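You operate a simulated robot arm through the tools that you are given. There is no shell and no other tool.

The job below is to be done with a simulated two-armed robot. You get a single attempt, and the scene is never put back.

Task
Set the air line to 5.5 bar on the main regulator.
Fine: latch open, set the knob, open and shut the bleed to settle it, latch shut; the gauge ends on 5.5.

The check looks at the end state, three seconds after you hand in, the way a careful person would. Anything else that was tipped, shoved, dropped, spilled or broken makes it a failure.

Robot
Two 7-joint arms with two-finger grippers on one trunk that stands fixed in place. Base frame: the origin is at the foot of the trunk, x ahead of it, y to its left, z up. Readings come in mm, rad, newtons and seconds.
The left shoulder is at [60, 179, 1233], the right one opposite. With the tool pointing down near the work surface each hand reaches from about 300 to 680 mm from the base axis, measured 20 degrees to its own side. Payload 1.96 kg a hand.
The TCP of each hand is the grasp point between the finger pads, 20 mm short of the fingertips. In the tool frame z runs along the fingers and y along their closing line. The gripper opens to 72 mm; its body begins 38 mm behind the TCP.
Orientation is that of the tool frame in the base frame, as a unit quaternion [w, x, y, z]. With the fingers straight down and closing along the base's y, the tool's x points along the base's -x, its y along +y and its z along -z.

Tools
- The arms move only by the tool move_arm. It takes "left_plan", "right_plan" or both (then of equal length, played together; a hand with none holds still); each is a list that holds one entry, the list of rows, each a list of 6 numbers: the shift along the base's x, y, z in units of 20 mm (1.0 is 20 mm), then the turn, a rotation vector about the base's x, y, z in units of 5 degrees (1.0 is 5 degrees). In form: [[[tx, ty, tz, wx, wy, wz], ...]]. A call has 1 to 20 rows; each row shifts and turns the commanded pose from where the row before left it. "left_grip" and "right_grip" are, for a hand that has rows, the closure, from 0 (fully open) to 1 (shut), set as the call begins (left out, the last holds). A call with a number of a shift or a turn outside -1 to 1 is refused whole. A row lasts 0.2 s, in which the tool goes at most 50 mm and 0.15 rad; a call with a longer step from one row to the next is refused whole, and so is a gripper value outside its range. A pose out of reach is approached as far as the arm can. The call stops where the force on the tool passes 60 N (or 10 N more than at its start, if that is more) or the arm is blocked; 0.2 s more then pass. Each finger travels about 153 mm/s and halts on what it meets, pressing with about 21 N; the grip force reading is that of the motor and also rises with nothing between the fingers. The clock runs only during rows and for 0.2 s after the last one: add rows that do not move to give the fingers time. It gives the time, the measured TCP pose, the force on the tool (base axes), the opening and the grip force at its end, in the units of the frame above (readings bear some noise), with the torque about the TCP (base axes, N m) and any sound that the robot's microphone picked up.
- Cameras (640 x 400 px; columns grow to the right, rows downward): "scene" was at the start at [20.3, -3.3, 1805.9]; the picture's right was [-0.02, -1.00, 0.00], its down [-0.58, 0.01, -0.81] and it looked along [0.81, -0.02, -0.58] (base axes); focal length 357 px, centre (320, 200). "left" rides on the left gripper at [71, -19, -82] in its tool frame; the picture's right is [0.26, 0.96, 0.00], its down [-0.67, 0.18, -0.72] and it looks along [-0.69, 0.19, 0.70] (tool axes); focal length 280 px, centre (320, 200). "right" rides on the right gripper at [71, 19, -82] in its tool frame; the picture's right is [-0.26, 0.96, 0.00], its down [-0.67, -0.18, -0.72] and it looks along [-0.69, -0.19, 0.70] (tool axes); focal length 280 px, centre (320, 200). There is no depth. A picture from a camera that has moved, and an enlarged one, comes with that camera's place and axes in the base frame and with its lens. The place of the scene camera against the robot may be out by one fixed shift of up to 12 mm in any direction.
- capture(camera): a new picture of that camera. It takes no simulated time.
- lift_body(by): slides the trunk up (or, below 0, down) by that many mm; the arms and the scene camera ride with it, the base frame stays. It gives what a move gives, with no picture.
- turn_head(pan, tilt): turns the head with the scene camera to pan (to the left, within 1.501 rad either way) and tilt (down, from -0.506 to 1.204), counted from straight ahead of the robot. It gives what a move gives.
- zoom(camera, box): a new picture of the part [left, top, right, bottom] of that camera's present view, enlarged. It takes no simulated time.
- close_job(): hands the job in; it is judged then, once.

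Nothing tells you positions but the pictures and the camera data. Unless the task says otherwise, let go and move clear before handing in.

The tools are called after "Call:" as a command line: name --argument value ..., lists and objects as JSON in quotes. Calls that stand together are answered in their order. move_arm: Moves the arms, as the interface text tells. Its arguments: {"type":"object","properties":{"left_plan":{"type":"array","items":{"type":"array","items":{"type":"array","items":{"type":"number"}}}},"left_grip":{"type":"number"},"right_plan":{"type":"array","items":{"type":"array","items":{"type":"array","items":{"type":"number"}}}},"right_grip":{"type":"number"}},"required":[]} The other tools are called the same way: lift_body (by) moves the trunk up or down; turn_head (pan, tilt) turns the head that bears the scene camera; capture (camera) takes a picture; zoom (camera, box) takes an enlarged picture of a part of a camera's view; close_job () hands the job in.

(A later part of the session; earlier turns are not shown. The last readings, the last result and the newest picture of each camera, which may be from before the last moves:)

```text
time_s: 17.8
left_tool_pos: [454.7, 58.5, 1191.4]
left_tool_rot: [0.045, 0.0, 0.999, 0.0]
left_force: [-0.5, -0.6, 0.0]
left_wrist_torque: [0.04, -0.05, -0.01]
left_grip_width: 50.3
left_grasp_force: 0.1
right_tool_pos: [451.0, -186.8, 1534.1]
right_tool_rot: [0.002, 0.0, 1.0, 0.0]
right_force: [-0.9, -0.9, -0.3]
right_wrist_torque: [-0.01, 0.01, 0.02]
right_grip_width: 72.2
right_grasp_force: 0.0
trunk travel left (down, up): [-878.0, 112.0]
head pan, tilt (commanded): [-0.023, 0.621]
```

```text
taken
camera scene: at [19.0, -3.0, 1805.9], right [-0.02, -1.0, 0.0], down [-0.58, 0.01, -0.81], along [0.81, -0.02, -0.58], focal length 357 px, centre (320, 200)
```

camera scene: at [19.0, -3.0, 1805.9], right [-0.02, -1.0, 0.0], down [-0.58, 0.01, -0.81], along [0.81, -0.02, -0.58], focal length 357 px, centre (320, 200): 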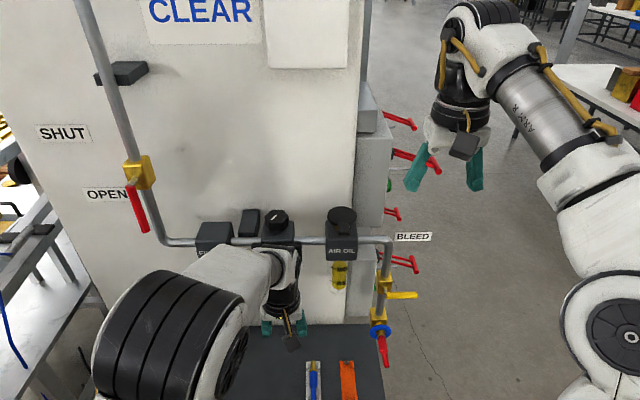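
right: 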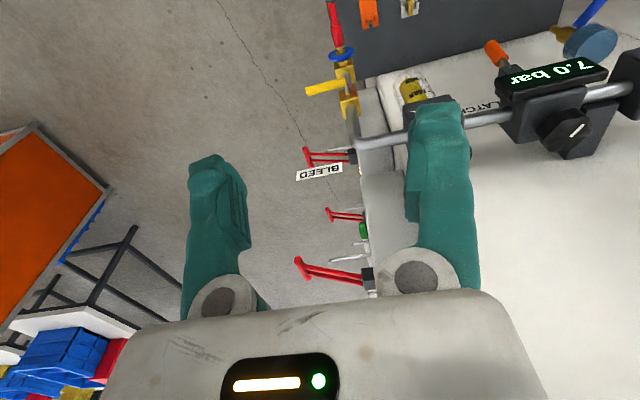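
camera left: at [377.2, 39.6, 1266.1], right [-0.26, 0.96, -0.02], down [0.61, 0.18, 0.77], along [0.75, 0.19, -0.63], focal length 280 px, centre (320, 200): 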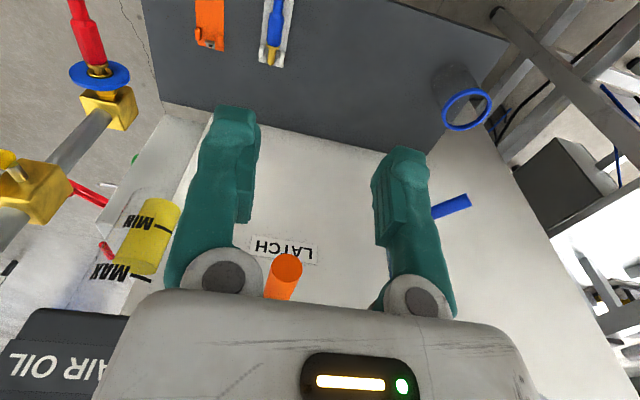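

The handle now points toward the robot. I'll raise the left hand clear of the panel so I can see the display and the lever's final angle.

Call:
move_arm --left_plan '[[[-0.5, 0, 1, 0, 0, 0], [-0.5, 0, 1, 0, 0, 0], [-0.5, 0, 1, 0, 0, 0], [-0.5, 0, 1, 0, 0, 0], [0, 0, 1, 0, 0, 0], [0, 0, 1, 0, 0, 0], [0, 0, 1, 0, 0, 0], [0, 0, 1, 0, 0, 0], [0, 0, 1, 0, 0, 0], [0, 0, 1, 0, 0, 0], [0, 0, 1, 0, 0, 0], [0, 0, 1, 0, 0, 0]]]'

Call:
capture --camera "left"

Call:
capture --camera "scene"

Call:
zoom --camera "right" --box '[460, 0, 640, 160]'

```text
time_s: 20.4
left_tool_pos: [398.2, 66.1, 1285.9]
left_tool_rot: [0.045, 0.0, 0.999, -0.001]
left_force: [-0.2, -0.3, 0.0]
left_wrist_torque: [0.04, -0.02, 0.01]
left_grip_width: 50.4
left_grasp_force: 0.1
left hand out of reach, approached as far as the arm can: row 5, 6, 7, 8, 9, 10, 11, 12
right_tool_pos: [452.5, -188.2, 1533.3]
right_tool_rot: [0.0, 0.0, 1.0, 0.001]
right_force: [0.9, -1.0, -0.1]
right_wrist_torque: [-0.02, -0.04, -0.04]
right_grip_width: 72.1
right_grasp_force: 0.2
trunk travel left (down, up): [-878.0, 112.0]
head pan, tilt (commanded): [-0.023, 0.621]
```

```text
taken
camera left: at [320.9, 46.8, 1360.0], right [-0.26, 0.96, -0.02], down [0.61, 0.18, 0.77], along [0.75, 0.19, -0.63], focal length 280 px, centre (320, 200)
```

left: 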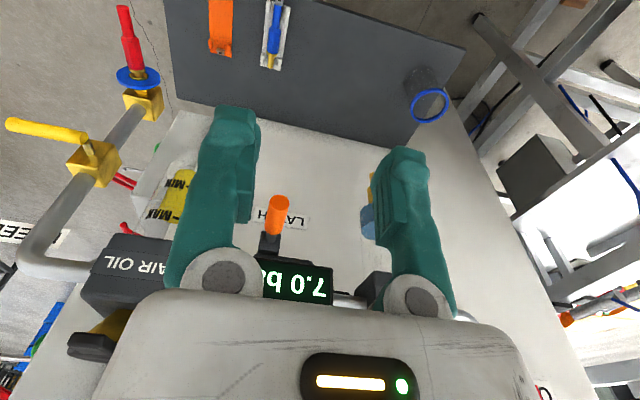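

```text
taken
camera scene: at [20.3, -3.3, 1805.9], right [-0.02, -1.0, 0.0], down [-0.58, 0.01, -0.81], along [0.81, -0.02, -0.58], focal length 357 px, centre (320, 200)
```

scene: 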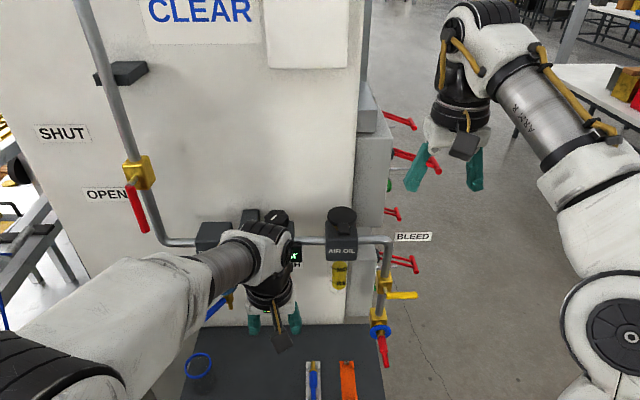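

```text
2.50 times, centred on (550, 80) of right
camera zoom: at [380.0, -167.5, 1614.5], right [0.26, 0.96, 0.0], down [0.67, -0.18, 0.72], along [0.69, -0.19, -0.7], focal length 701 px, centre (-255, 500)
```

zoom: 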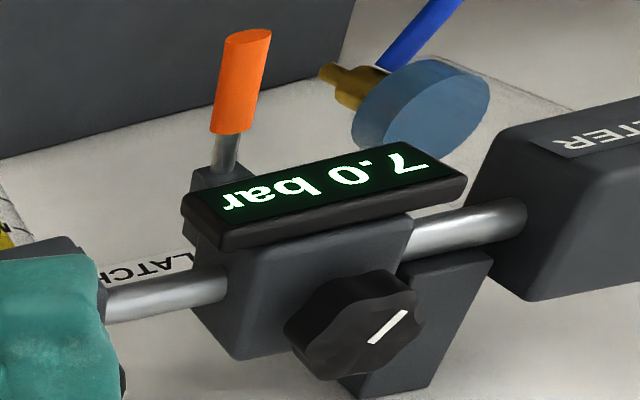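

The latch lever now sticks out toward the robot, but the left arm has got into an awkward joint branch. I'll pitch the hand forward again in free space to free it up.

Call:
move_arm --left_plan '[[[0, 0, 0, 0, -1, 0], [0, 0, 0, 0, -1, 0], [0, 0, 0, 0, -1, 0], [0, 0, 0, 0, -1, 0]]]'

Call:
capture --camera "scene"

```text
time_s: 21.4
left_tool_pos: [398.7, 65.4, 1285.0]
left_tool_rot: [0.218, -0.001, 0.976, 0.0]
left_force: [0.2, 0.2, -0.1]
left_wrist_torque: [-0.03, -0.01, 0.0]
left_grip_width: 50.4
left_grasp_force: 0.1
right_tool_pos: [450.7, -186.7, 1532.8]
right_tool_rot: [0.001, -0.001, 1.0, 0.0]
right_force: [-0.3, 0.2, -0.4]
right_wrist_torque: [0.01, -0.03, 0.03]
right_grip_width: 72.1
right_grasp_force: 0.0
trunk travel left (down, up): [-878.0, 112.0]
head pan, tilt (commanded): [-0.023, 0.621]
```

```text
taken
camera scene: at [19.4, -3.0, 1805.9], right [-0.02, -1.0, 0.0], down [-0.58, 0.01, -0.81], along [0.81, -0.02, -0.58], focal length 357 px, centre (320, 200)
```

scene: 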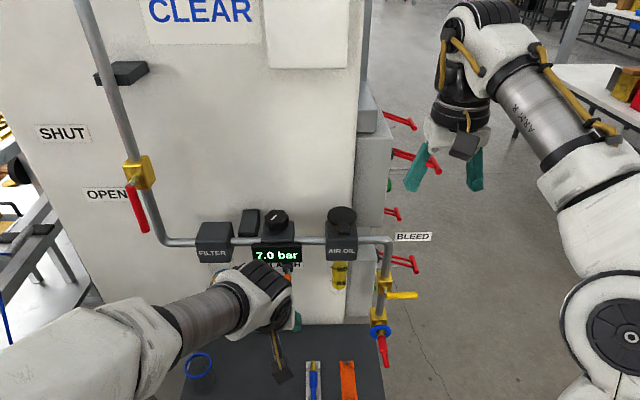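

Commands restart from the actual pose, and the hand is free again. I'll raise it while still pitched, then try returning to fingers-down at a higher height.

Call:
move_arm --left_plan '[[[0, 0, 1, 0, 0, 0], [0, 0, 1, 0, 0, 0], [0, 0, 1, 0, 0, 0], [0, 0, 1, 0, 0, 0], [0, 0, 1, 0, 0, 0], [0, 0, 1, 0, 0, 0], [0, 0, 1, 0, 0, 0]]]'

Call:
capture --camera "scene"

```text
time_s: 23.0
left_tool_pos: [400.1, 65.7, 1408.0]
left_tool_rot: [0.22, 0.0, 0.976, -0.003]
left_force: [-0.3, 0.1, 0.3]
left_wrist_torque: [0.0, -0.02, 0.01]
left_grip_width: 50.4
left_grasp_force: 0.1
left hand out of reach, approached as far as the arm can: row 7
right_tool_pos: [451.5, -186.8, 1534.2]
right_tool_rot: [0.001, 0.0, 1.0, 0.001]
right_force: [-0.5, 0.6, 0.1]
right_wrist_torque: [0.02, -0.01, 0.03]
right_grip_width: 72.0
right_grasp_force: 0.0
trunk travel left (down, up): [-878.0, 112.0]
head pan, tilt (commanded): [-0.023, 0.621]
```

```text
taken
camera scene: at [19.9, -4.5, 1805.9], right [-0.02, -1.0, 0.0], down [-0.58, 0.01, -0.81], along [0.81, -0.02, -0.58], focal length 357 px, centre (320, 200)
```

scene: 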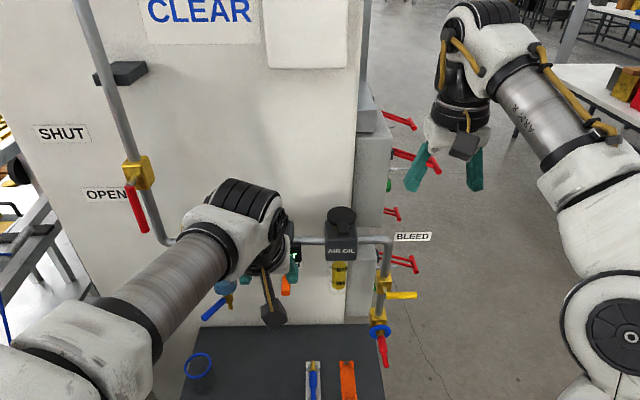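

The arm still hits a joint limit going up. I'll return to the earlier good waypoint ([383, 9, 1233], pitch 40°) and try unwinding from there.

Call:
move_arm --left_plan '[[[0, -0.3, -1, 0, -1, 0], [0, -0.3, -1, 0, -1, 0], [-0.1, -0.3, -1, 0, -1, 0], [-0.1, -0.4, -1, 0, 0, 0], [-0.1, -0.4, -1, 0, 0, 0], [-0.1, -0.4, -1, 0, 0, 0], [-0.1, -0.4, -1, 0, 0, 0], [-0.2, -0.4, -1, 0, 0, 0], [-0.1, 0, -0.7, 0, 0, 0]]]'

Call:
move_arm --left_plan '[[[0, 0, 0, 0, 1, 0], [0, 0, 0, 0, 1, 0], [0, 0, 0, 0, 1, 0], [0, 0, 0, 0, 1, 0], [0, 0, 0, 0, 1, 0], [0, 0, 0, 0, 1, 0], [0, 0, 0, 0, 1, 0], [0, 0, 0, 0, 1, 0]]]'

Call:
capture --camera "scene"

```text
time_s: 25.0
left_tool_pos: [385.1, 10.9, 1232.0]
left_tool_rot: [0.342, -0.001, 0.94, -0.001]
left_force: [-0.2, -0.3, 0.4]
left_wrist_torque: [-0.02, -0.03, -0.01]
left_grip_width: 50.5
left_grasp_force: 0.1
right_tool_pos: [451.9, -186.6, 1533.6]
right_tool_rot: [0.0, 0.0, 1.0, 0.0]
right_force: [0.0, -0.5, 0.0]
right_wrist_torque: [0.03, 0.03, -0.02]
right_grip_width: 71.9
right_grasp_force: 0.0
trunk travel left (down, up): [-878.0, 112.0]
head pan, tilt (commanded): [-0.023, 0.621]
```

```text
time_s: 26.8
left_tool_pos: [385.0, 9.5, 1230.7]
left_tool_rot: [0.0, 0.0, 1.0, 0.001]
left_force: [0.0, -0.6, -0.1]
left_wrist_torque: [-0.01, 0.03, 0.0]
left_grip_width: 50.5
left_grasp_force: 0.1
right_tool_pos: [452.7, -188.2, 1533.8]
right_tool_rot: [0.0, 0.0, 1.0, 0.001]
right_force: [0.2, -0.4, 0.3]
right_wrist_torque: [0.02, 0.0, 0.01]
right_grip_width: 71.9
right_grasp_force: 0.0
trunk travel left (down, up): [-878.0, 112.0]
head pan, tilt (commanded): [-0.023, 0.621]
```

```text
taken
camera scene: at [21.2, -3.2, 1805.9], right [-0.02, -1.0, 0.0], down [-0.58, 0.01, -0.81], along [0.81, -0.02, -0.58], focal length 357 px, centre (320, 200)
```

scene: 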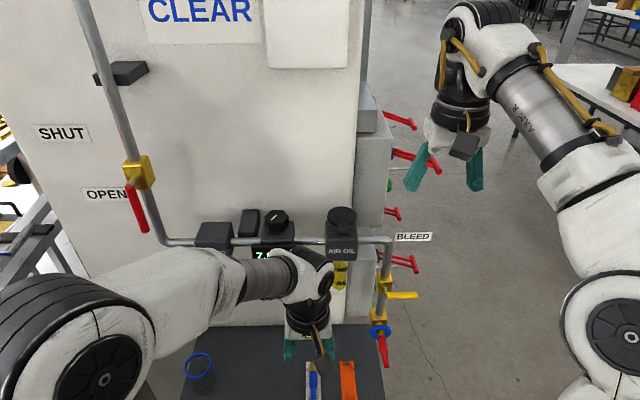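

That worked: the fingers point down again at [385, 10, 1231]. I'll move back toward the starting y and go up.

Call:
move_arm --left_plan '[[[0, 1, 0, 0, 0, 0], [0, 1, 0, 0, 0, 0], [0, 1, 0, 0, 0, 0], [0, 1, 0, 0, 0, 0], [0, 1, 0, 0, 0, 0], [0, 0.5, 1, 0, 0, 0], [0, 0, 1, 0, 0, 0], [0, 0, 1, 0, 0, 0], [0, 0, 1, 0, 0, 0], [0, 0, 1, 0, 0, 0], [0, 0, 1, 0, 0, 0], [0, 0, 1, 0, 0, 0], [0, 0, 1, 0, 0, 0], [0, 0, 1, 0, 0, 0], [0, 0, 1, 0, 0, 0]]]'

Call:
capture --camera "scene"

```text
time_s: 30.0
left_tool_pos: [374.6, 119.7, 1262.5]
left_tool_rot: [0.001, 0.0, 1.0, -0.001]
left_force: [-0.1, -0.9, -0.5]
left_wrist_torque: [0.0, -0.01, -0.01]
left_grip_width: 50.2
left_grasp_force: 0.1
left hand out of reach, approached as far as the arm can: row 7, 8, 9, 10, 11, 12, 13, 14, 15
right_tool_pos: [453.7, -187.3, 1534.1]
right_tool_rot: [-0.001, 0.0, 1.0, 0.0]
right_force: [-0.6, 0.3, 0.1]
right_wrist_torque: [0.01, -0.03, 0.03]
right_grip_width: 72.0
right_grasp_force: 0.0
trunk travel left (down, up): [-878.0, 112.0]
head pan, tilt (commanded): [-0.023, 0.621]
```

```text
taken
camera scene: at [20.2, -3.3, 1805.9], right [-0.02, -1.0, 0.0], down [-0.58, 0.01, -0.81], along [0.81, -0.02, -0.58], focal length 357 px, centre (320, 200)
```

scene: 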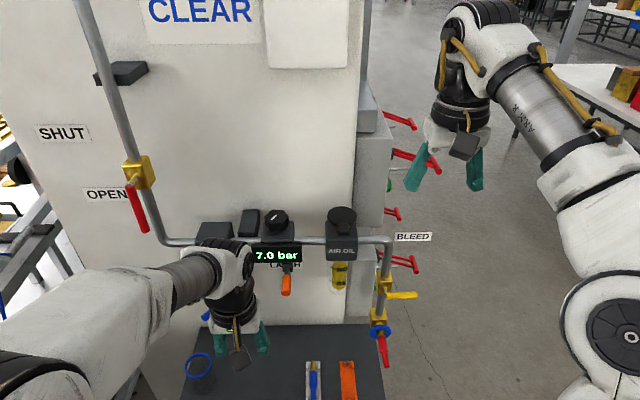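

The elbow is in a raised branch, which limits how high the hand can go. Raising the trunk by 110 mm gives more height margin, so I'll do that and then extend toward the knob.

Call:
lift_body --by 110

Call:
capture --camera "scene"

```text
time_s: 31.4
left_tool_pos: [375.5, 119.7, 1373.6]
left_tool_rot: [0.001, 0.0, 1.0, -0.001]
left_force: [0.6, -0.5, -0.8]
left_wrist_torque: [0.0, 0.01, 0.01]
left_grip_width: 50.3
left_grasp_force: 0.1
right_tool_pos: [454.5, -187.4, 1643.2]
right_tool_rot: [0.0, 0.0, 1.0, 0.0]
right_force: [0.4, 1.0, -0.3]
right_wrist_torque: [-0.02, -0.01, -0.03]
right_grip_width: 72.0
right_grasp_force: 0.0
trunk travel left (down, up): [-988.0, 2.0]
head pan, tilt (commanded): [-0.023, 0.621]
```

```text
taken
camera scene: at [20.4, -3.3, 1915.8], right [-0.02, -1.0, 0.0], down [-0.58, 0.01, -0.81], along [0.81, -0.02, -0.58], focal length 357 px, centre (320, 200)
```

scene: 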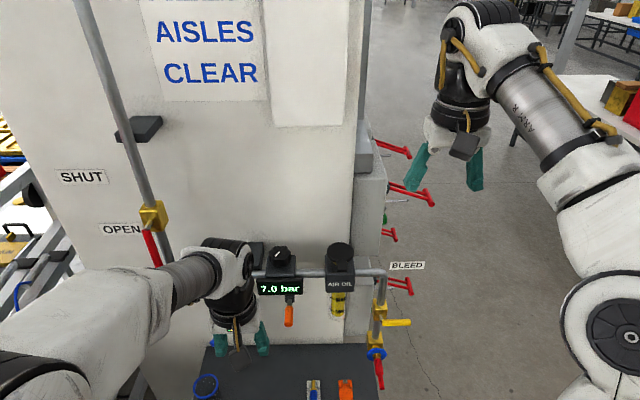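

Now I'll extend the left hand forward at z≈1374, above the regulator line, stopping short of the knob.

Call:
move_arm --left_plan '[[[1, 0, 0, 0, 0, 0], [1, 0, 0, 0, 0, 0], [1, 0, 0, 0, 0, 0], [1, 0, 0, 0, 0, 0], [1, 0, 0, 0, 0, 0], [1, -0.3, 0, 0, 0, 0], [1, -0.3, 0, 0, 0, 0], [1, -0.3, 0, 0, 0, 0]]]'

Call:
capture --camera "scene"

Call:
capture --camera "left"

```text
time_s: 33.2
left_tool_pos: [439.5, 118.6, 1357.0]
left_tool_rot: [0.004, 0.0, 1.0, 0.0]
left_force: [-0.4, 0.2, 0.6]
left_wrist_torque: [-0.01, 0.0, 0.02]
left_grip_width: 50.3
left_grasp_force: 0.0
left hand out of reach, approached as far as the arm can: row 2, 3, 4, 5, 6, 7, 8
right_tool_pos: [451.7, -187.1, 1643.8]
right_tool_rot: [0.001, 0.0, 1.0, 0.0]
right_force: [-0.1, -0.3, 0.0]
right_wrist_torque: [0.04, 0.02, 0.0]
right_grip_width: 72.0
right_grasp_force: 0.1
trunk travel left (down, up): [-988.0, 2.0]
head pan, tilt (commanded): [-0.023, 0.621]
```

```text
taken
camera scene: at [20.9, -3.3, 1915.9], right [-0.02, -1.0, 0.0], down [-0.58, 0.01, -0.81], along [0.81, -0.02, -0.58], focal length 357 px, centre (320, 200)
```

scene: 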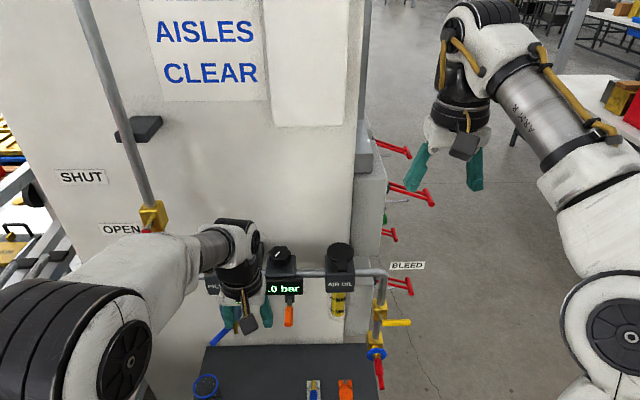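

```text
taken
camera left: at [369.2, 101.2, 1437.4], right [-0.26, 0.96, 0.0], down [0.67, 0.18, 0.72], along [0.7, 0.19, -0.69], focal length 280 px, centre (320, 200)
```

left: 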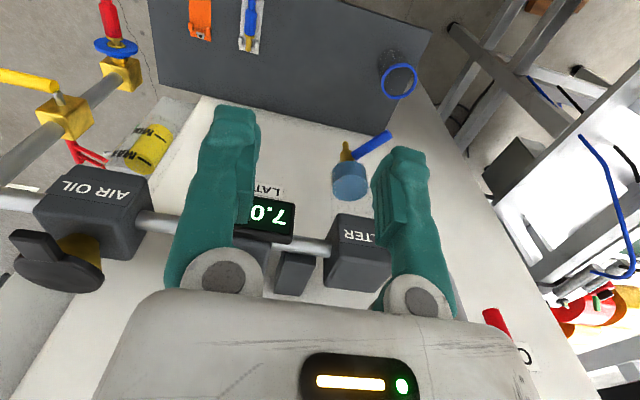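

Fingers-down is blocked in this elbow branch, but pitched-forward poses worked well before. I'll pitch the left hand about 40° and try extending above and toward the knob.

Call:
move_arm --left_plan '[[[0, 0, 0, 0, -1, 0], [0, 0, 0, 0, -1, 0], [0, 0, 0, 0, -1, 0], [0, 0, 0, 0, -1, 0], [0, 0, 0, 0, -1, 0], [0, 0, 0, 0, -1, 0], [0, 0, 0, 0, -1, 0], [0, 0, 0, 0, -1, 0], [0, 0, 0.7, 0, 0, 0]]]' --left_grip 0

Call:
move_arm --left_plan '[[[1, -0.4, 0, 0, 0, 0], [1, -0.4, 0, 0, 0, 0], [1, -0.4, 0, 0, 0, 0], [1, -0.4, 0, 0, 0, 0]]]'

Call:
capture --camera "scene"

Call:
capture --camera "left"

```text
time_s: 35.2
left_tool_pos: [436.8, 119.5, 1370.7]
left_tool_rot: [0.343, 0.001, 0.939, -0.001]
left_force: [0.0, 0.1, -0.5]
left_wrist_torque: [-0.02, -0.03, -0.01]
left_grip_width: 72.0
left_grasp_force: 0.0
right_tool_pos: [452.3, -188.0, 1643.5]
right_tool_rot: [0.001, 0.0, 1.0, 0.0]
right_force: [0.3, -0.2, 0.0]
right_wrist_torque: [0.02, 0.01, 0.0]
right_grip_width: 72.0
right_grasp_force: 0.0
trunk travel left (down, up): [-988.0, 2.0]
head pan, tilt (commanded): [-0.023, 0.621]
```

```text
time_s: 36.2
left_tool_pos: [520.8, 86.8, 1371.1]
left_tool_rot: [0.342, 0.0, 0.94, 0.0]
left_force: [0.8, -0.2, -0.7]
left_wrist_torque: [0.02, -0.03, 0.03]
left_grip_width: 72.1
left_grasp_force: 0.1
right_tool_pos: [454.1, -187.0, 1642.2]
right_tool_rot: [0.0, 0.0, 1.0, 0.0]
right_force: [-0.4, -0.2, -0.3]
right_wrist_torque: [0.01, 0.04, 0.04]
right_grip_width: 72.1
right_grasp_force: 0.1
trunk travel left (down, up): [-988.0, 2.0]
head pan, tilt (commanded): [-0.023, 0.621]
```

```text
taken
camera scene: at [21.9, -3.7, 1915.8], right [-0.02, -1.0, 0.0], down [-0.58, 0.01, -0.81], along [0.81, -0.02, -0.58], focal length 357 px, centre (320, 200)
```

scene: 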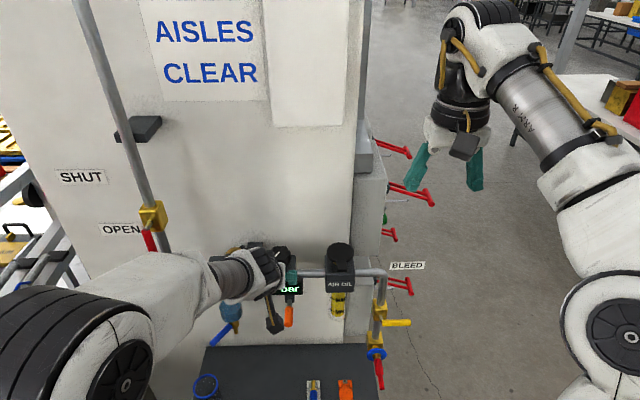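

```text
taken
camera left: at [414.2, 68.5, 1386.6], right [-0.2, 0.96, -0.17], down [0.05, 0.18, 0.98], along [0.98, 0.19, -0.09], focal length 280 px, centre (320, 200)
```

left: 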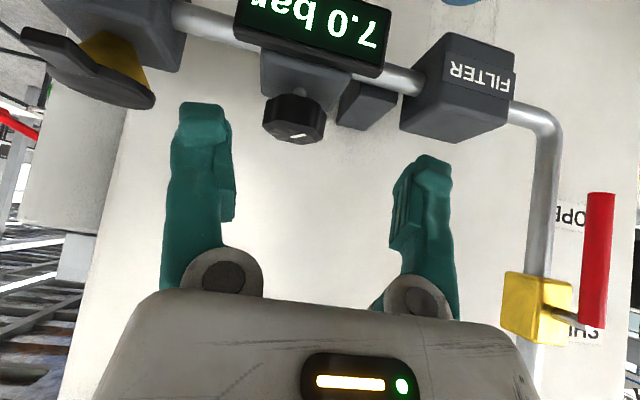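

The pitched hand extends well. I'll zoom in to locate the knob and check clearance to the dark box beside it.

Call:
zoom --camera "left" --box '[220, 0, 460, 150]'

Call:
zoom --camera "right" --box '[420, 0, 640, 160]'

Call:
zoom --camera "scene" --box '[200, 220, 360, 320]'

```text
2.67 times, centred on (340, 75) of left
camera zoom: at [414.2, 68.5, 1386.6], right [-0.2, 0.96, -0.17], down [0.05, 0.18, 0.98], along [0.98, 0.19, -0.09], focal length 748 px, centre (267, 533)
```

zoom: 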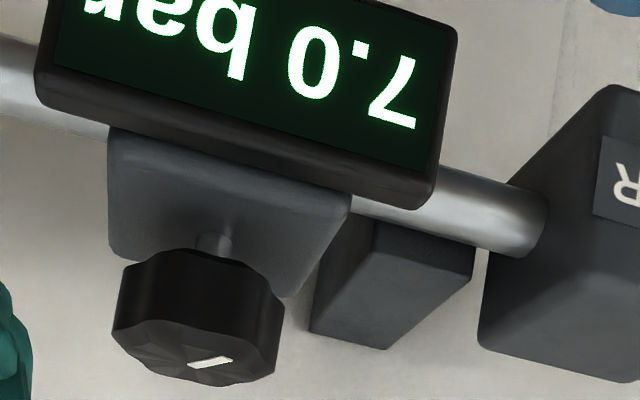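

```text
2.50 times, centred on (530, 80) of right
camera zoom: at [381.4, -167.8, 1724.1], right [0.26, 0.96, 0.0], down [0.67, -0.18, 0.72], along [0.69, -0.19, -0.7], focal length 701 px, centre (-205, 500)
```

zoom: 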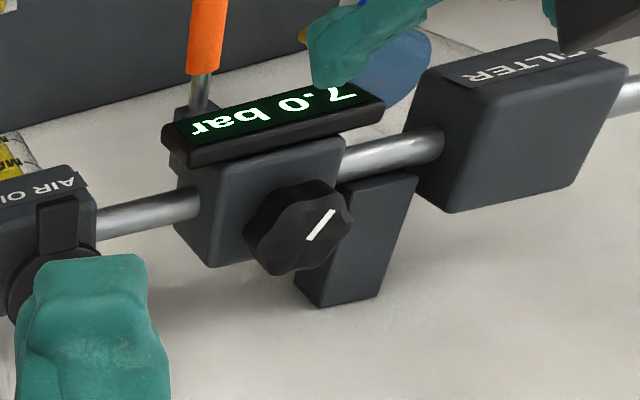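

```text
4.00 times, centred on (280, 270) of scene
camera zoom: at [21.9, -3.7, 1915.8], right [-0.02, -1.0, 0.0], down [-0.58, 0.01, -0.81], along [0.81, -0.02, -0.58], focal length 1429 px, centre (480, -80)
```

zoom: 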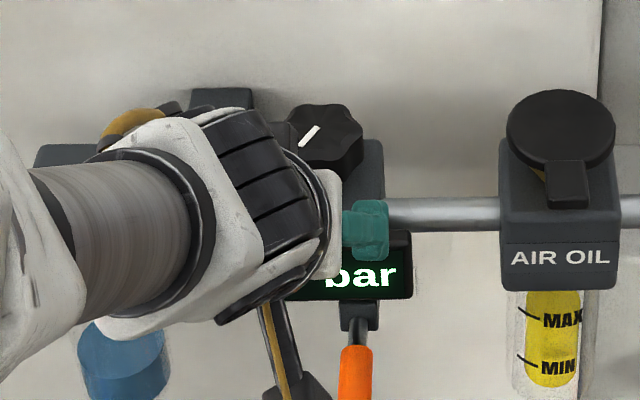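

The knob's top centre works out to about [646, 82, 1313], 55 mm across, with the side box lower at about z 1265. I'll move to a pre-grasp point along the pitched approach line.

Call:
move_arm --left_plan '[[[0.9, -0.05, 0, 0, 0, 0], [0.9, -0.05, 0, 0, 0, 0], [0.9, -0.05, 0, 0, 0, 0], [0.8, -0.05, -0.4, 0, 0, 0], [0.8, -0.04, -0.45, 0, 0, 0]]]'

Call:
capture --camera "left"

Call:
zoom --camera "right" --box '[420, 0, 640, 160]'

```text
time_s: 37.4
left_tool_pos: [604.5, 81.6, 1353.9]
left_tool_rot: [0.343, -0.001, 0.939, 0.0]
left_force: [-0.3, -0.5, -0.1]
left_wrist_torque: [-0.01, 0.01, 0.03]
left_grip_width: 72.1
left_grasp_force: 0.1
right_tool_pos: [453.8, -186.8, 1643.7]
right_tool_rot: [0.001, 0.0, 1.0, 0.0]
right_force: [0.3, -0.5, -0.6]
right_wrist_torque: [-0.03, 0.05, -0.01]
right_grip_width: 71.9
right_grasp_force: 0.0
trunk travel left (down, up): [-988.0, 2.0]
head pan, tilt (commanded): [-0.023, 0.621]
```

```text
taken
camera left: at [499.5, 62.5, 1369.8], right [-0.2, 0.96, -0.17], down [0.05, 0.18, 0.98], along [0.98, 0.19, -0.09], focal length 280 px, centre (320, 200)
```

left: 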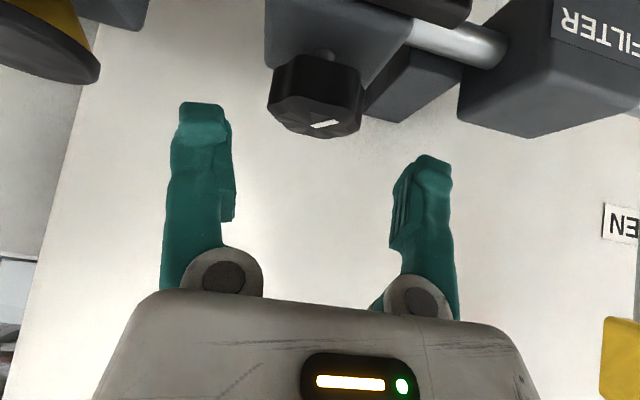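

```text
2.50 times, centred on (530, 80) of right
camera zoom: at [381.6, -167.5, 1724.1], right [0.26, 0.96, 0.0], down [0.67, -0.18, 0.72], along [0.69, -0.19, -0.7], focal length 701 px, centre (-205, 500)
```

zoom: 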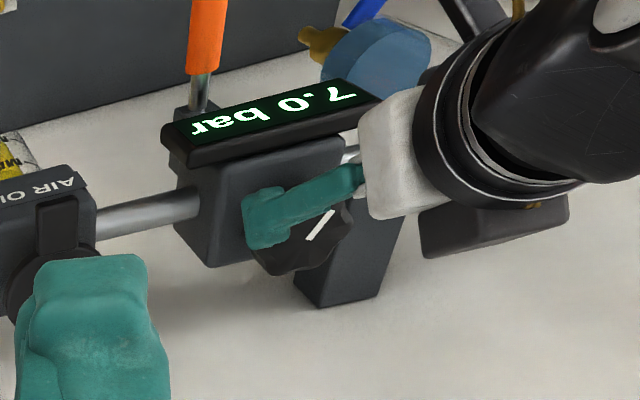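

Alignment matches the prediction: the knob is centred at y≈82. I'll move down along the finger direction around the knob.

Call:
move_arm --left_plan '[[[0.5, 0.01, -0.55, 0, 0, 0], [0.5, 0.01, -0.55, 0, 0, 0], [0.5, 0, -0.55, 0, 0, 0]]]'

Call:
capture --camera "left"

Call:
zoom --camera "right" --box '[460, 20, 600, 140]'

```text
time_s: 38.2
left_tool_pos: [636.5, 81.3, 1321.2]
left_tool_rot: [0.344, 0.0, 0.939, 0.0]
left_force: [0.3, -0.4, 0.2]
left_wrist_torque: [0.01, -0.02, -0.01]
left_grip_width: 72.2
left_grasp_force: 0.0
right_tool_pos: [453.3, -187.4, 1643.3]
right_tool_rot: [0.0, 0.001, 1.0, 0.0]
right_force: [1.3, 0.6, -0.1]
right_wrist_torque: [-0.01, -0.01, 0.01]
right_grip_width: 72.0
right_grasp_force: 0.2
trunk travel left (down, up): [-988.0, 2.0]
head pan, tilt (commanded): [-0.023, 0.621]
```

```text
taken
camera left: at [529.4, 63.2, 1337.0], right [-0.2, 0.96, -0.17], down [0.05, 0.18, 0.98], along [0.98, 0.19, -0.09], focal length 280 px, centre (320, 200)
```

left: 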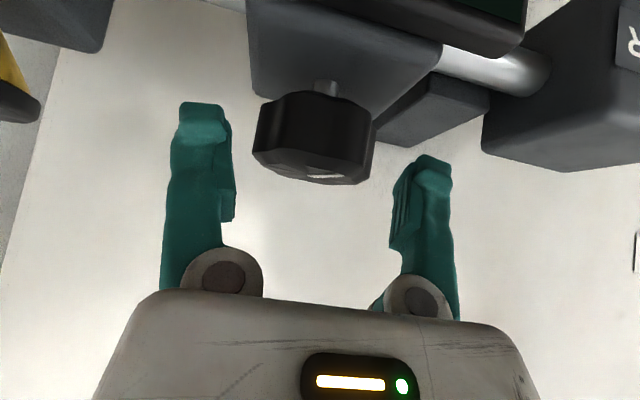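

```text
3.33 times, centred on (530, 80) of right
camera zoom: at [380.7, -167.5, 1724.4], right [0.26, 0.96, 0.0], down [0.67, -0.18, 0.72], along [0.69, -0.19, -0.7], focal length 935 px, centre (-380, 600)
```

zoom: 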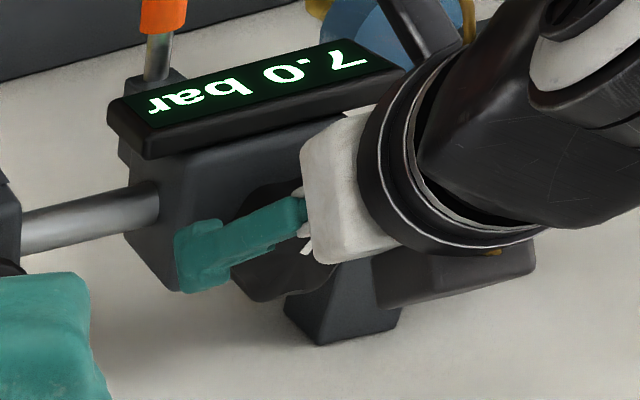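

Good. The last bit down brings the pads level with the knob, then I'll close gently.

Call:
move_arm --left_plan '[[[0.25, 0.02, -0.33, 0, 0, 0], [0.22, 0.02, -0.32, 0, 0, 0]]]'

Call:
capture --camera "left"

```text
time_s: 38.8
left_tool_pos: [644.9, 81.9, 1307.5]
left_tool_rot: [0.344, -0.001, 0.939, 0.0]
left_force: [-0.8, 0.8, -1.1]
left_wrist_torque: [-0.04, 0.01, 0.01]
left_grip_width: 71.9
left_grasp_force: 0.0
right_tool_pos: [453.6, -187.8, 1643.3]
right_tool_rot: [0.0, 0.0, 1.0, 0.0]
right_force: [0.1, -0.4, -0.2]
right_wrist_torque: [0.01, 0.0, -0.01]
right_grip_width: 72.0
right_grasp_force: 0.0
trunk travel left (down, up): [-988.0, 2.0]
head pan, tilt (commanded): [-0.023, 0.621]
```

```text
taken
camera left: at [538.6, 63.8, 1323.9], right [-0.2, 0.96, -0.17], down [0.05, 0.18, 0.98], along [0.98, 0.19, -0.09], focal length 280 px, centre (320, 200)
```

left: 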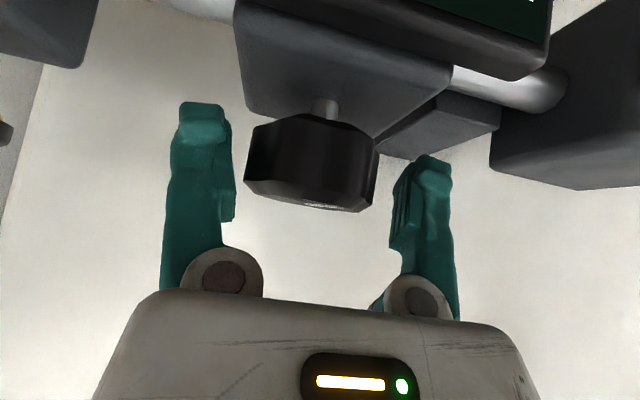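

The knob sits about 2 mm to the right of my grasp centre, so I'll correct that and close on it.

Call:
move_arm --left_plan '[[[0.05, -0.1, 0, 0, 0, 0]]]'

Call:
move_arm --left_plan '[[[0, 0, 0, 0, 0, 0], [0, 0, 0, 0, 0, 0], [0, 0, 0, 0, 0, 0]]]' --left_grip 0.4

Call:
capture --camera "left"

Call:
zoom --camera "right" --box '[440, 0, 620, 140]'

```text
time_s: 39.2
left_tool_pos: [644.9, 80.1, 1308.9]
left_tool_rot: [0.344, 0.0, 0.939, 0.0]
left_force: [0.1, 0.0, -0.7]
left_wrist_torque: [-0.01, 0.04, 0.0]
left_grip_width: 72.0
left_grasp_force: 0.0
right_tool_pos: [452.5, -186.7, 1644.3]
right_tool_rot: [0.0, 0.0, 1.0, 0.0]
right_force: [-0.3, 0.2, -1.4]
right_wrist_torque: [0.0, 0.03, 0.0]
right_grip_width: 71.8
right_grasp_force: 0.1
trunk travel left (down, up): [-988.0, 2.0]
head pan, tilt (commanded): [-0.023, 0.621]
```

```text
time_s: 40.0
left_tool_pos: [645.3, 80.0, 1309.1]
left_tool_rot: [0.344, 0.0, 0.939, -0.001]
left_force: [0.5, -3.6, -2.8]
left_wrist_torque: [-0.9, -0.14, -0.02]
left_grip_width: 49.3
left_grasp_force: 39.9
right_tool_pos: [453.2, -189.4, 1643.0]
right_tool_rot: [0.0, 0.0, 1.0, 0.0]
right_force: [0.2, -0.8, -1.2]
right_wrist_torque: [-0.01, 0.0, 0.02]
right_grip_width: 71.9
right_grasp_force: 0.1
trunk travel left (down, up): [-988.0, 2.0]
head pan, tilt (commanded): [-0.023, 0.621]
```

```text
taken
camera left: at [539.3, 61.5, 1324.6], right [-0.2, 0.96, -0.17], down [0.05, 0.18, 0.98], along [0.98, 0.19, -0.09], focal length 280 px, centre (320, 200)
```

left: 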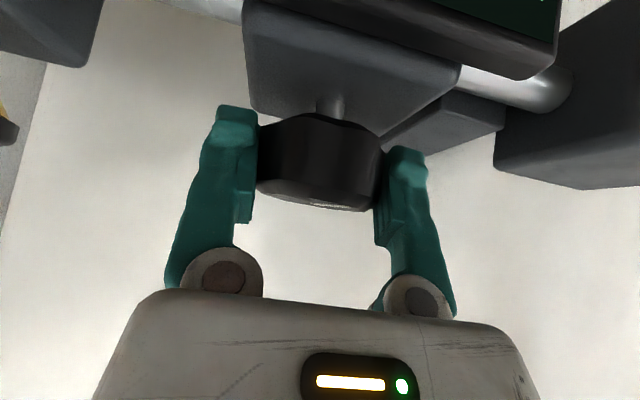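

```text
2.86 times, centred on (530, 70) of right
camera zoom: at [380.4, -168.1, 1724.3], right [0.26, 0.96, 0.0], down [0.67, -0.18, 0.72], along [0.69, -0.19, -0.7], focal length 801 px, centre (-280, 571)
```

zoom: 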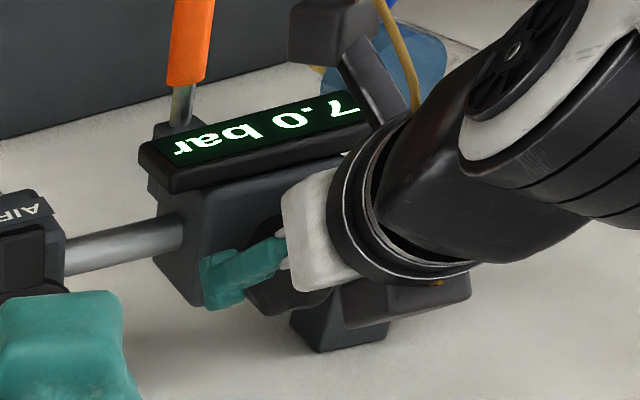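

The knob is gripped (49 mm across flats) and the display is readable from the right camera. I'll turn a small amount counter-clockwise (from above) and watch the reading and torque.

Call:
move_arm --left_plan '[[[0, 0, 0, 0, 0, 0.5], [0, 0, 0, 0, 0, 0.5]]]'

Call:
zoom --camera "right" --box '[440, 0, 620, 140]'

Call:
capture --camera "left"

```text
time_s: 40.6
left_tool_pos: [645.1, 79.8, 1309.2]
left_tool_rot: [0.343, -0.041, 0.938, 0.015]
left_force: [0.0, -4.7, 1.3]
left_wrist_torque: [-0.68, 0.29, -0.05]
left_grip_width: 49.2
left_grasp_force: 39.9
right_tool_pos: [451.5, -188.7, 1643.2]
right_tool_rot: [0.0, 0.001, 1.0, 0.002]
right_force: [0.4, 0.6, 0.1]
right_wrist_torque: [0.01, -0.03, 0.03]
right_grip_width: 72.2
right_grasp_force: 0.0
trunk travel left (down, up): [-988.0, 2.0]
head pan, tilt (commanded): [-0.023, 0.621]
```

```text
2.86 times, centred on (530, 70) of right
camera zoom: at [379.9, -168.8, 1724.4], right [0.26, 0.96, 0.0], down [0.67, -0.18, 0.72], along [0.69, -0.19, -0.7], focal length 801 px, centre (-280, 571)
```

zoom: 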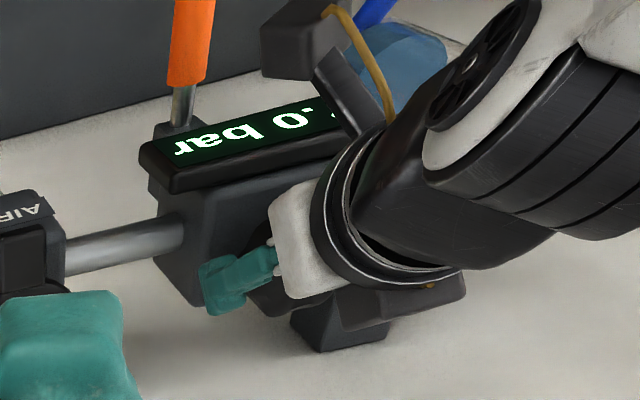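

```text
taken
camera left: at [541.3, 51.8, 1324.5], right [-0.28, 0.94, -0.17], down [0.04, 0.19, 0.98], along [0.96, 0.27, -0.09], focal length 280 px, centre (320, 200)
```

left: 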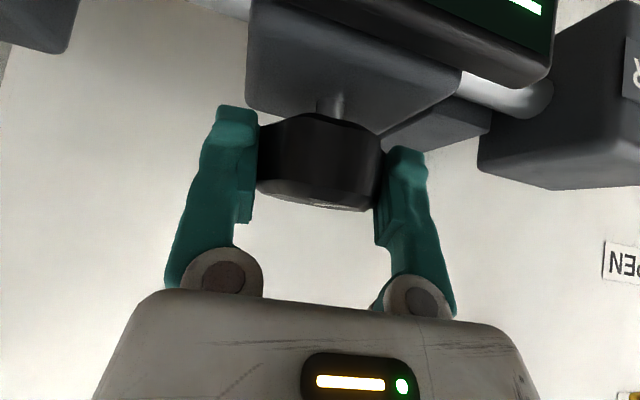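

The knob turns freely with the hand, so the latch is open. The last digit still reads .0, so I'll move the right hand a bit for a better view of the display while continuing to turn.

Call:
move_arm --right_plan '[[[0, 0.5, -1, 0, 0, 0], [0, 0.5, -1, 0, 0, 0], [0, 0.5, -1, 0, 0, 0], [0, 0.5, -1, 0, 0, 0], [0, 0, -1, 0, 0, 0], [0, 0, -1, 0, 0, 0], [0, 0, -1, 0, 0, 0], [0, 0, -1, 0, 0, 0], [0, 0, -1, 0, 0, 0], [0, 0, -1, 0, 0, 0], [0, 0, -1, 0, 0, 0], [0, 0, -1, 0, 0, 0]]]'

Call:
capture --camera "right"

Call:
capture --camera "scene"

```text
time_s: 43.2
left_tool_pos: [646.0, 79.4, 1308.6]
left_tool_rot: [0.343, -0.041, 0.939, 0.015]
left_force: [0.8, -4.9, 3.7]
left_wrist_torque: [-0.6, -0.12, -0.02]
left_grip_width: 49.0
left_grasp_force: 40.1
right_tool_pos: [452.4, -148.5, 1403.8]
right_tool_rot: [0.001, 0.0, 1.0, 0.002]
right_force: [0.2, -0.1, -0.2]
right_wrist_torque: [0.01, -0.03, 0.01]
right_grip_width: 72.5
right_grasp_force: 0.0
trunk travel left (down, up): [-988.0, 2.0]
head pan, tilt (commanded): [-0.023, 0.621]
```

```text
taken
camera right: at [380.1, -129.3, 1484.7], right [0.26, 0.96, 0.0], down [0.67, -0.18, 0.72], along [0.69, -0.19, -0.7], focal length 280 px, centre (320, 200)
```

right: 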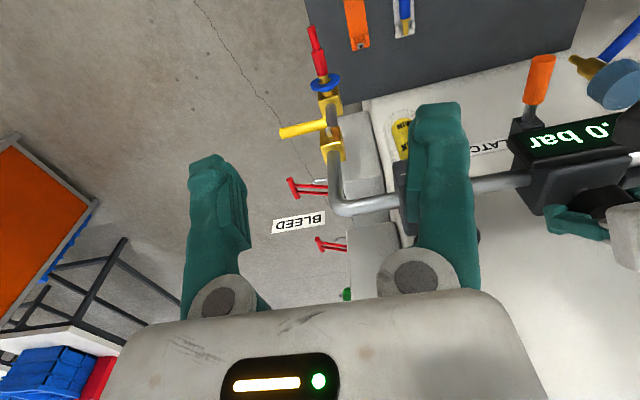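

```text
taken
camera scene: at [20.3, -5.1, 1915.9], right [-0.02, -1.0, 0.0], down [-0.58, 0.01, -0.81], along [0.81, -0.02, -0.58], focal length 357 px, centre (320, 200)
```

scene: 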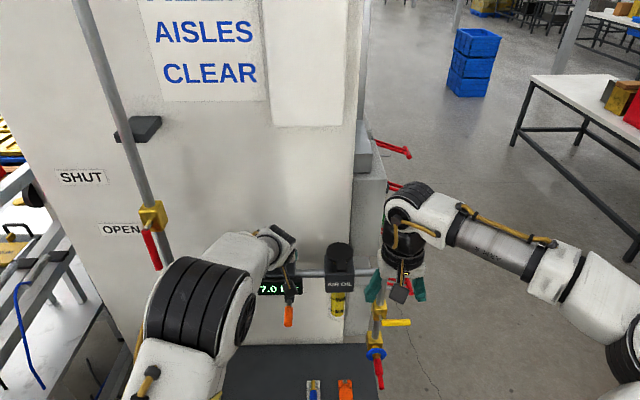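

The display still reads 7.0 after 5° counter-clockwise, so downward changes probably only show after bleeding. I'll turn another 10° and check.

Call:
move_arm --left_plan '[[[0, 0, 0, 0, 0, 0.7], [0, 0, 0, 0, 0, 0.7], [0, 0, 0, 0, 0, 0.6]]]'

Call:
zoom --camera "scene" --box '[220, 230, 360, 330]'

Call:
capture --camera "left"

```text
time_s: 44.0
left_tool_pos: [646.1, 80.0, 1309.4]
left_tool_rot: [0.341, -0.123, 0.931, 0.044]
left_force: [7.1, -5.3, 7.2]
left_wrist_torque: [-0.68, -0.04, -0.02]
left_grip_width: 49.1
left_grasp_force: 40.2
right_tool_pos: [452.6, -148.7, 1403.9]
right_tool_rot: [0.0, 0.0, 1.0, 0.001]
right_force: [-0.8, 0.1, 0.2]
right_wrist_torque: [0.02, 0.01, 0.0]
right_grip_width: 72.1
right_grasp_force: 0.0
trunk travel left (down, up): [-988.0, 2.0]
head pan, tilt (commanded): [-0.023, 0.621]
```

```text
4.00 times, centred on (290, 280) of scene
camera zoom: at [21.4, -5.3, 1915.9], right [-0.02, -1.0, 0.0], down [-0.58, 0.01, -0.81], along [0.81, -0.02, -0.58], focal length 1429 px, centre (440, -120)
```

zoom: 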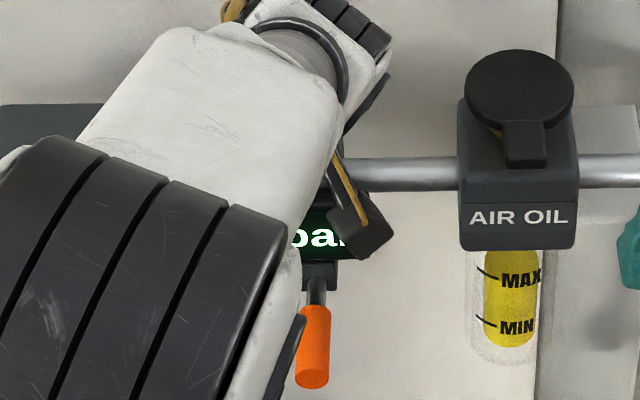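

```text
taken
camera left: at [547.9, 33.2, 1324.5], right [-0.44, 0.88, -0.17], down [0.0, 0.19, 0.98], along [0.9, 0.43, -0.09], focal length 280 px, centre (320, 200)
```

left: 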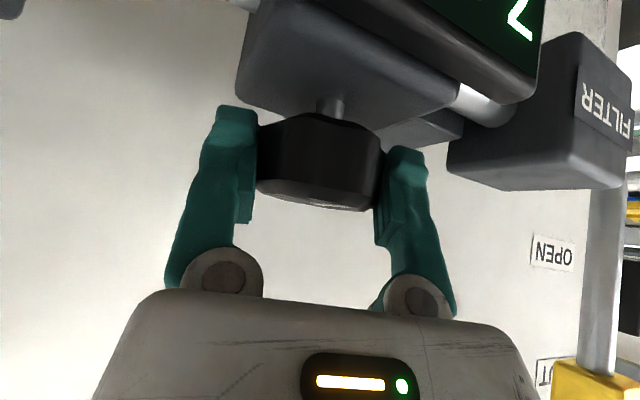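

Call:
zoom --camera "right" --box '[480, 50, 640, 190]'

Call:
zoom --camera "left" --box '[400, 0, 640, 150]'

```text
2.86 times, centred on (560, 120) of right
camera zoom: at [381.0, -129.5, 1484.7], right [0.26, 0.96, 0.0], down [0.67, -0.18, 0.72], along [0.69, -0.19, -0.7], focal length 801 px, centre (-366, 429)
```

zoom: 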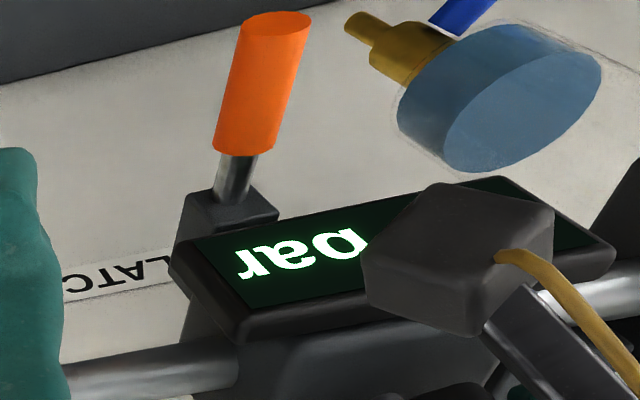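

```text
2.67 times, centred on (520, 75) of left
camera zoom: at [547.9, 33.2, 1324.5], right [-0.44, 0.88, -0.17], down [0.0, 0.19, 0.98], along [0.9, 0.43, -0.09], focal length 748 px, centre (-213, 533)
```

zoom: 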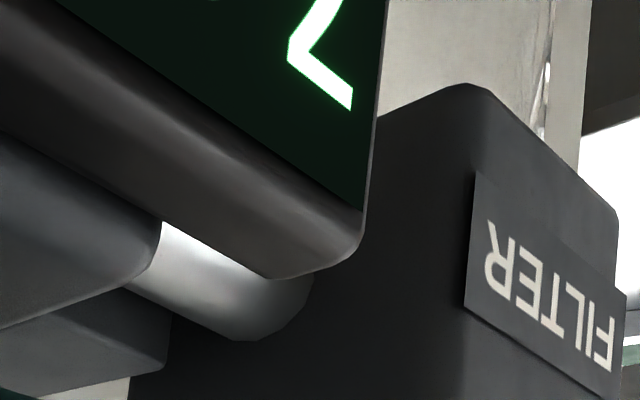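

I can't see the decimals past the left wrist, but the first digit is still 7. I'll turn another 15° (30° in total), then release and read the display properly.

Call:
move_arm --left_plan '[[[0, 0, 0, 0, 0, 0.75], [0, 0, 0, 0, 0, 0.75], [0, 0, 0, 0, 0, 0.75], [0, 0, 0, 0, 0, 0.75]]]'

Call:
capture --camera "left"

Call:
capture --camera "right"

```text
time_s: 45.0
left_tool_pos: [646.0, 77.9, 1309.4]
left_tool_rot: [0.333, -0.243, 0.907, 0.089]
left_force: [8.4, -9.3, 10.2]
left_wrist_torque: [-0.6, -0.17, -0.06]
left_grip_width: 49.4
left_grasp_force: 39.7
right_tool_pos: [453.1, -150.8, 1403.6]
right_tool_rot: [0.0, 0.0, 1.0, 0.0]
right_force: [0.0, 0.5, 0.2]
right_wrist_torque: [0.01, 0.03, 0.0]
right_grip_width: 72.0
right_grasp_force: 0.1
trunk travel left (down, up): [-988.0, 2.0]
head pan, tilt (commanded): [-0.023, 0.621]
```

```text
taken
camera left: at [563.6, 8.1, 1324.5], right [-0.66, 0.74, -0.17], down [-0.05, 0.18, 0.98], along [0.75, 0.65, -0.09], focal length 280 px, centre (320, 200)
```

left: 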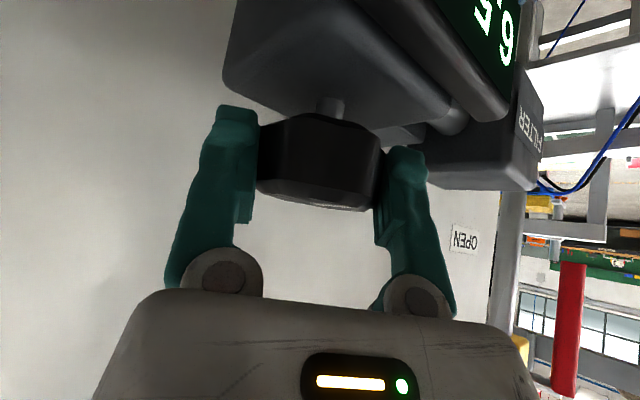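

```text
taken
camera right: at [381.0, -130.8, 1484.7], right [0.26, 0.96, 0.0], down [0.67, -0.18, 0.72], along [0.69, -0.19, -0.7], focal length 280 px, centre (320, 200)
```

right: 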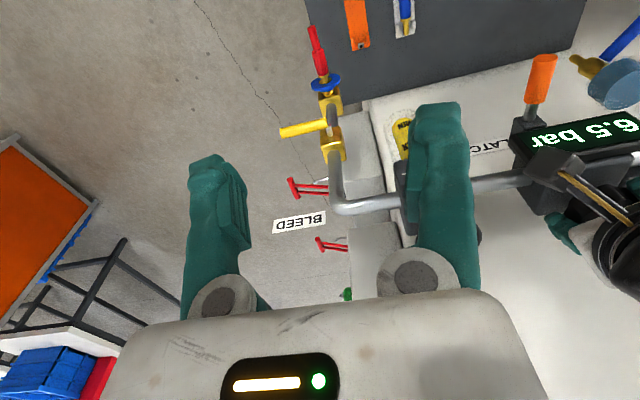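

The display now shows about 6.5, so counter-clockwise lowers it and it reads live. I'll zoom in to confirm.

Call:
zoom --camera "right" --box '[500, 90, 640, 190]'

Call:
zoom --camera "left" --box '[420, 0, 560, 90]'

```text
4.00 times, centred on (570, 140) of right
camera zoom: at [381.0, -130.8, 1484.7], right [0.26, 0.96, 0.0], down [0.67, -0.18, 0.72], along [0.69, -0.19, -0.7], focal length 1122 px, centre (-680, 440)
```

zoom: 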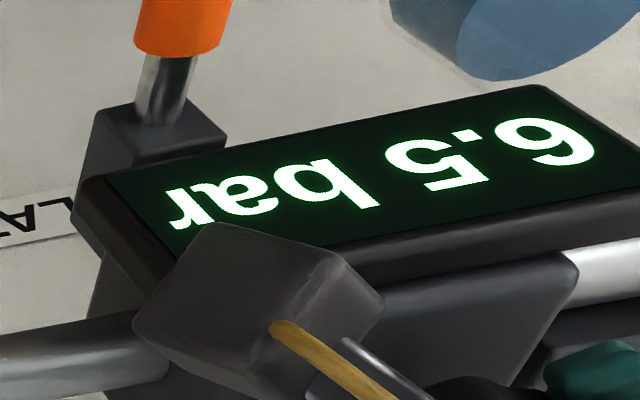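

```text
4.44 times, centred on (490, 45) of left
camera zoom: at [563.6, 8.1, 1324.5], right [-0.66, 0.74, -0.17], down [-0.05, 0.18, 0.98], along [0.75, 0.65, -0.09], focal length 1246 px, centre (-436, 889)
```

zoom: 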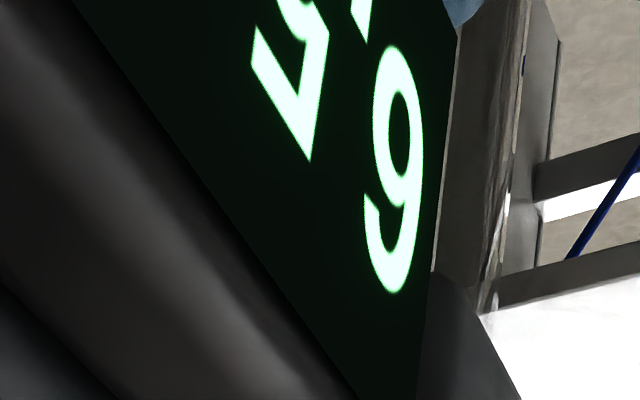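

Confirmed 6.5 bar. I'll keep turning in 5° steps, reading the display each time.

Call:
move_arm --left_plan '[[[0, 0, 0, 0, 0, 0.5], [0, 0, 0, 0, 0, 0.5]]]'

Call:
zoom --camera "right" --box '[500, 90, 640, 190]'

```text
time_s: 45.6
left_tool_pos: [646.6, 77.3, 1309.1]
left_tool_rot: [0.328, -0.283, 0.895, 0.104]
left_force: [9.5, -12.4, 12.1]
left_wrist_torque: [-0.68, -0.05, -0.11]
left_grip_width: 49.1
left_grasp_force: 39.6
right_tool_pos: [453.4, -151.9, 1403.2]
right_tool_rot: [0.0, 0.0, 1.0, 0.001]
right_force: [-0.3, -0.1, 1.0]
right_wrist_torque: [-0.03, -0.01, 0.0]
right_grip_width: 72.1
right_grasp_force: 0.0
trunk travel left (down, up): [-988.0, 2.0]
head pan, tilt (commanded): [-0.023, 0.621]
```

```text
4.00 times, centred on (570, 140) of right
camera zoom: at [381.0, -131.8, 1484.5], right [0.26, 0.96, 0.0], down [0.67, -0.19, 0.71], along [0.69, -0.19, -0.7], focal length 1122 px, centre (-680, 440)
```

zoom: 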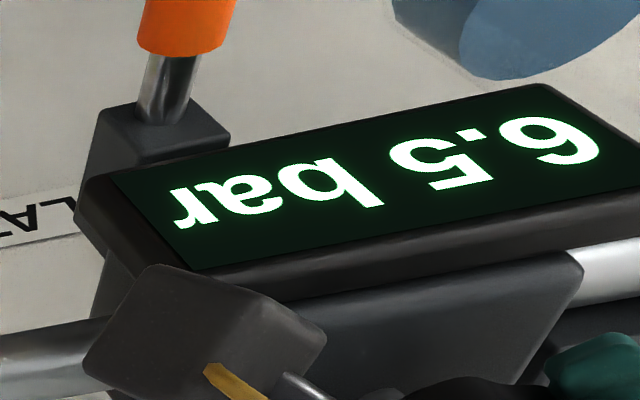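

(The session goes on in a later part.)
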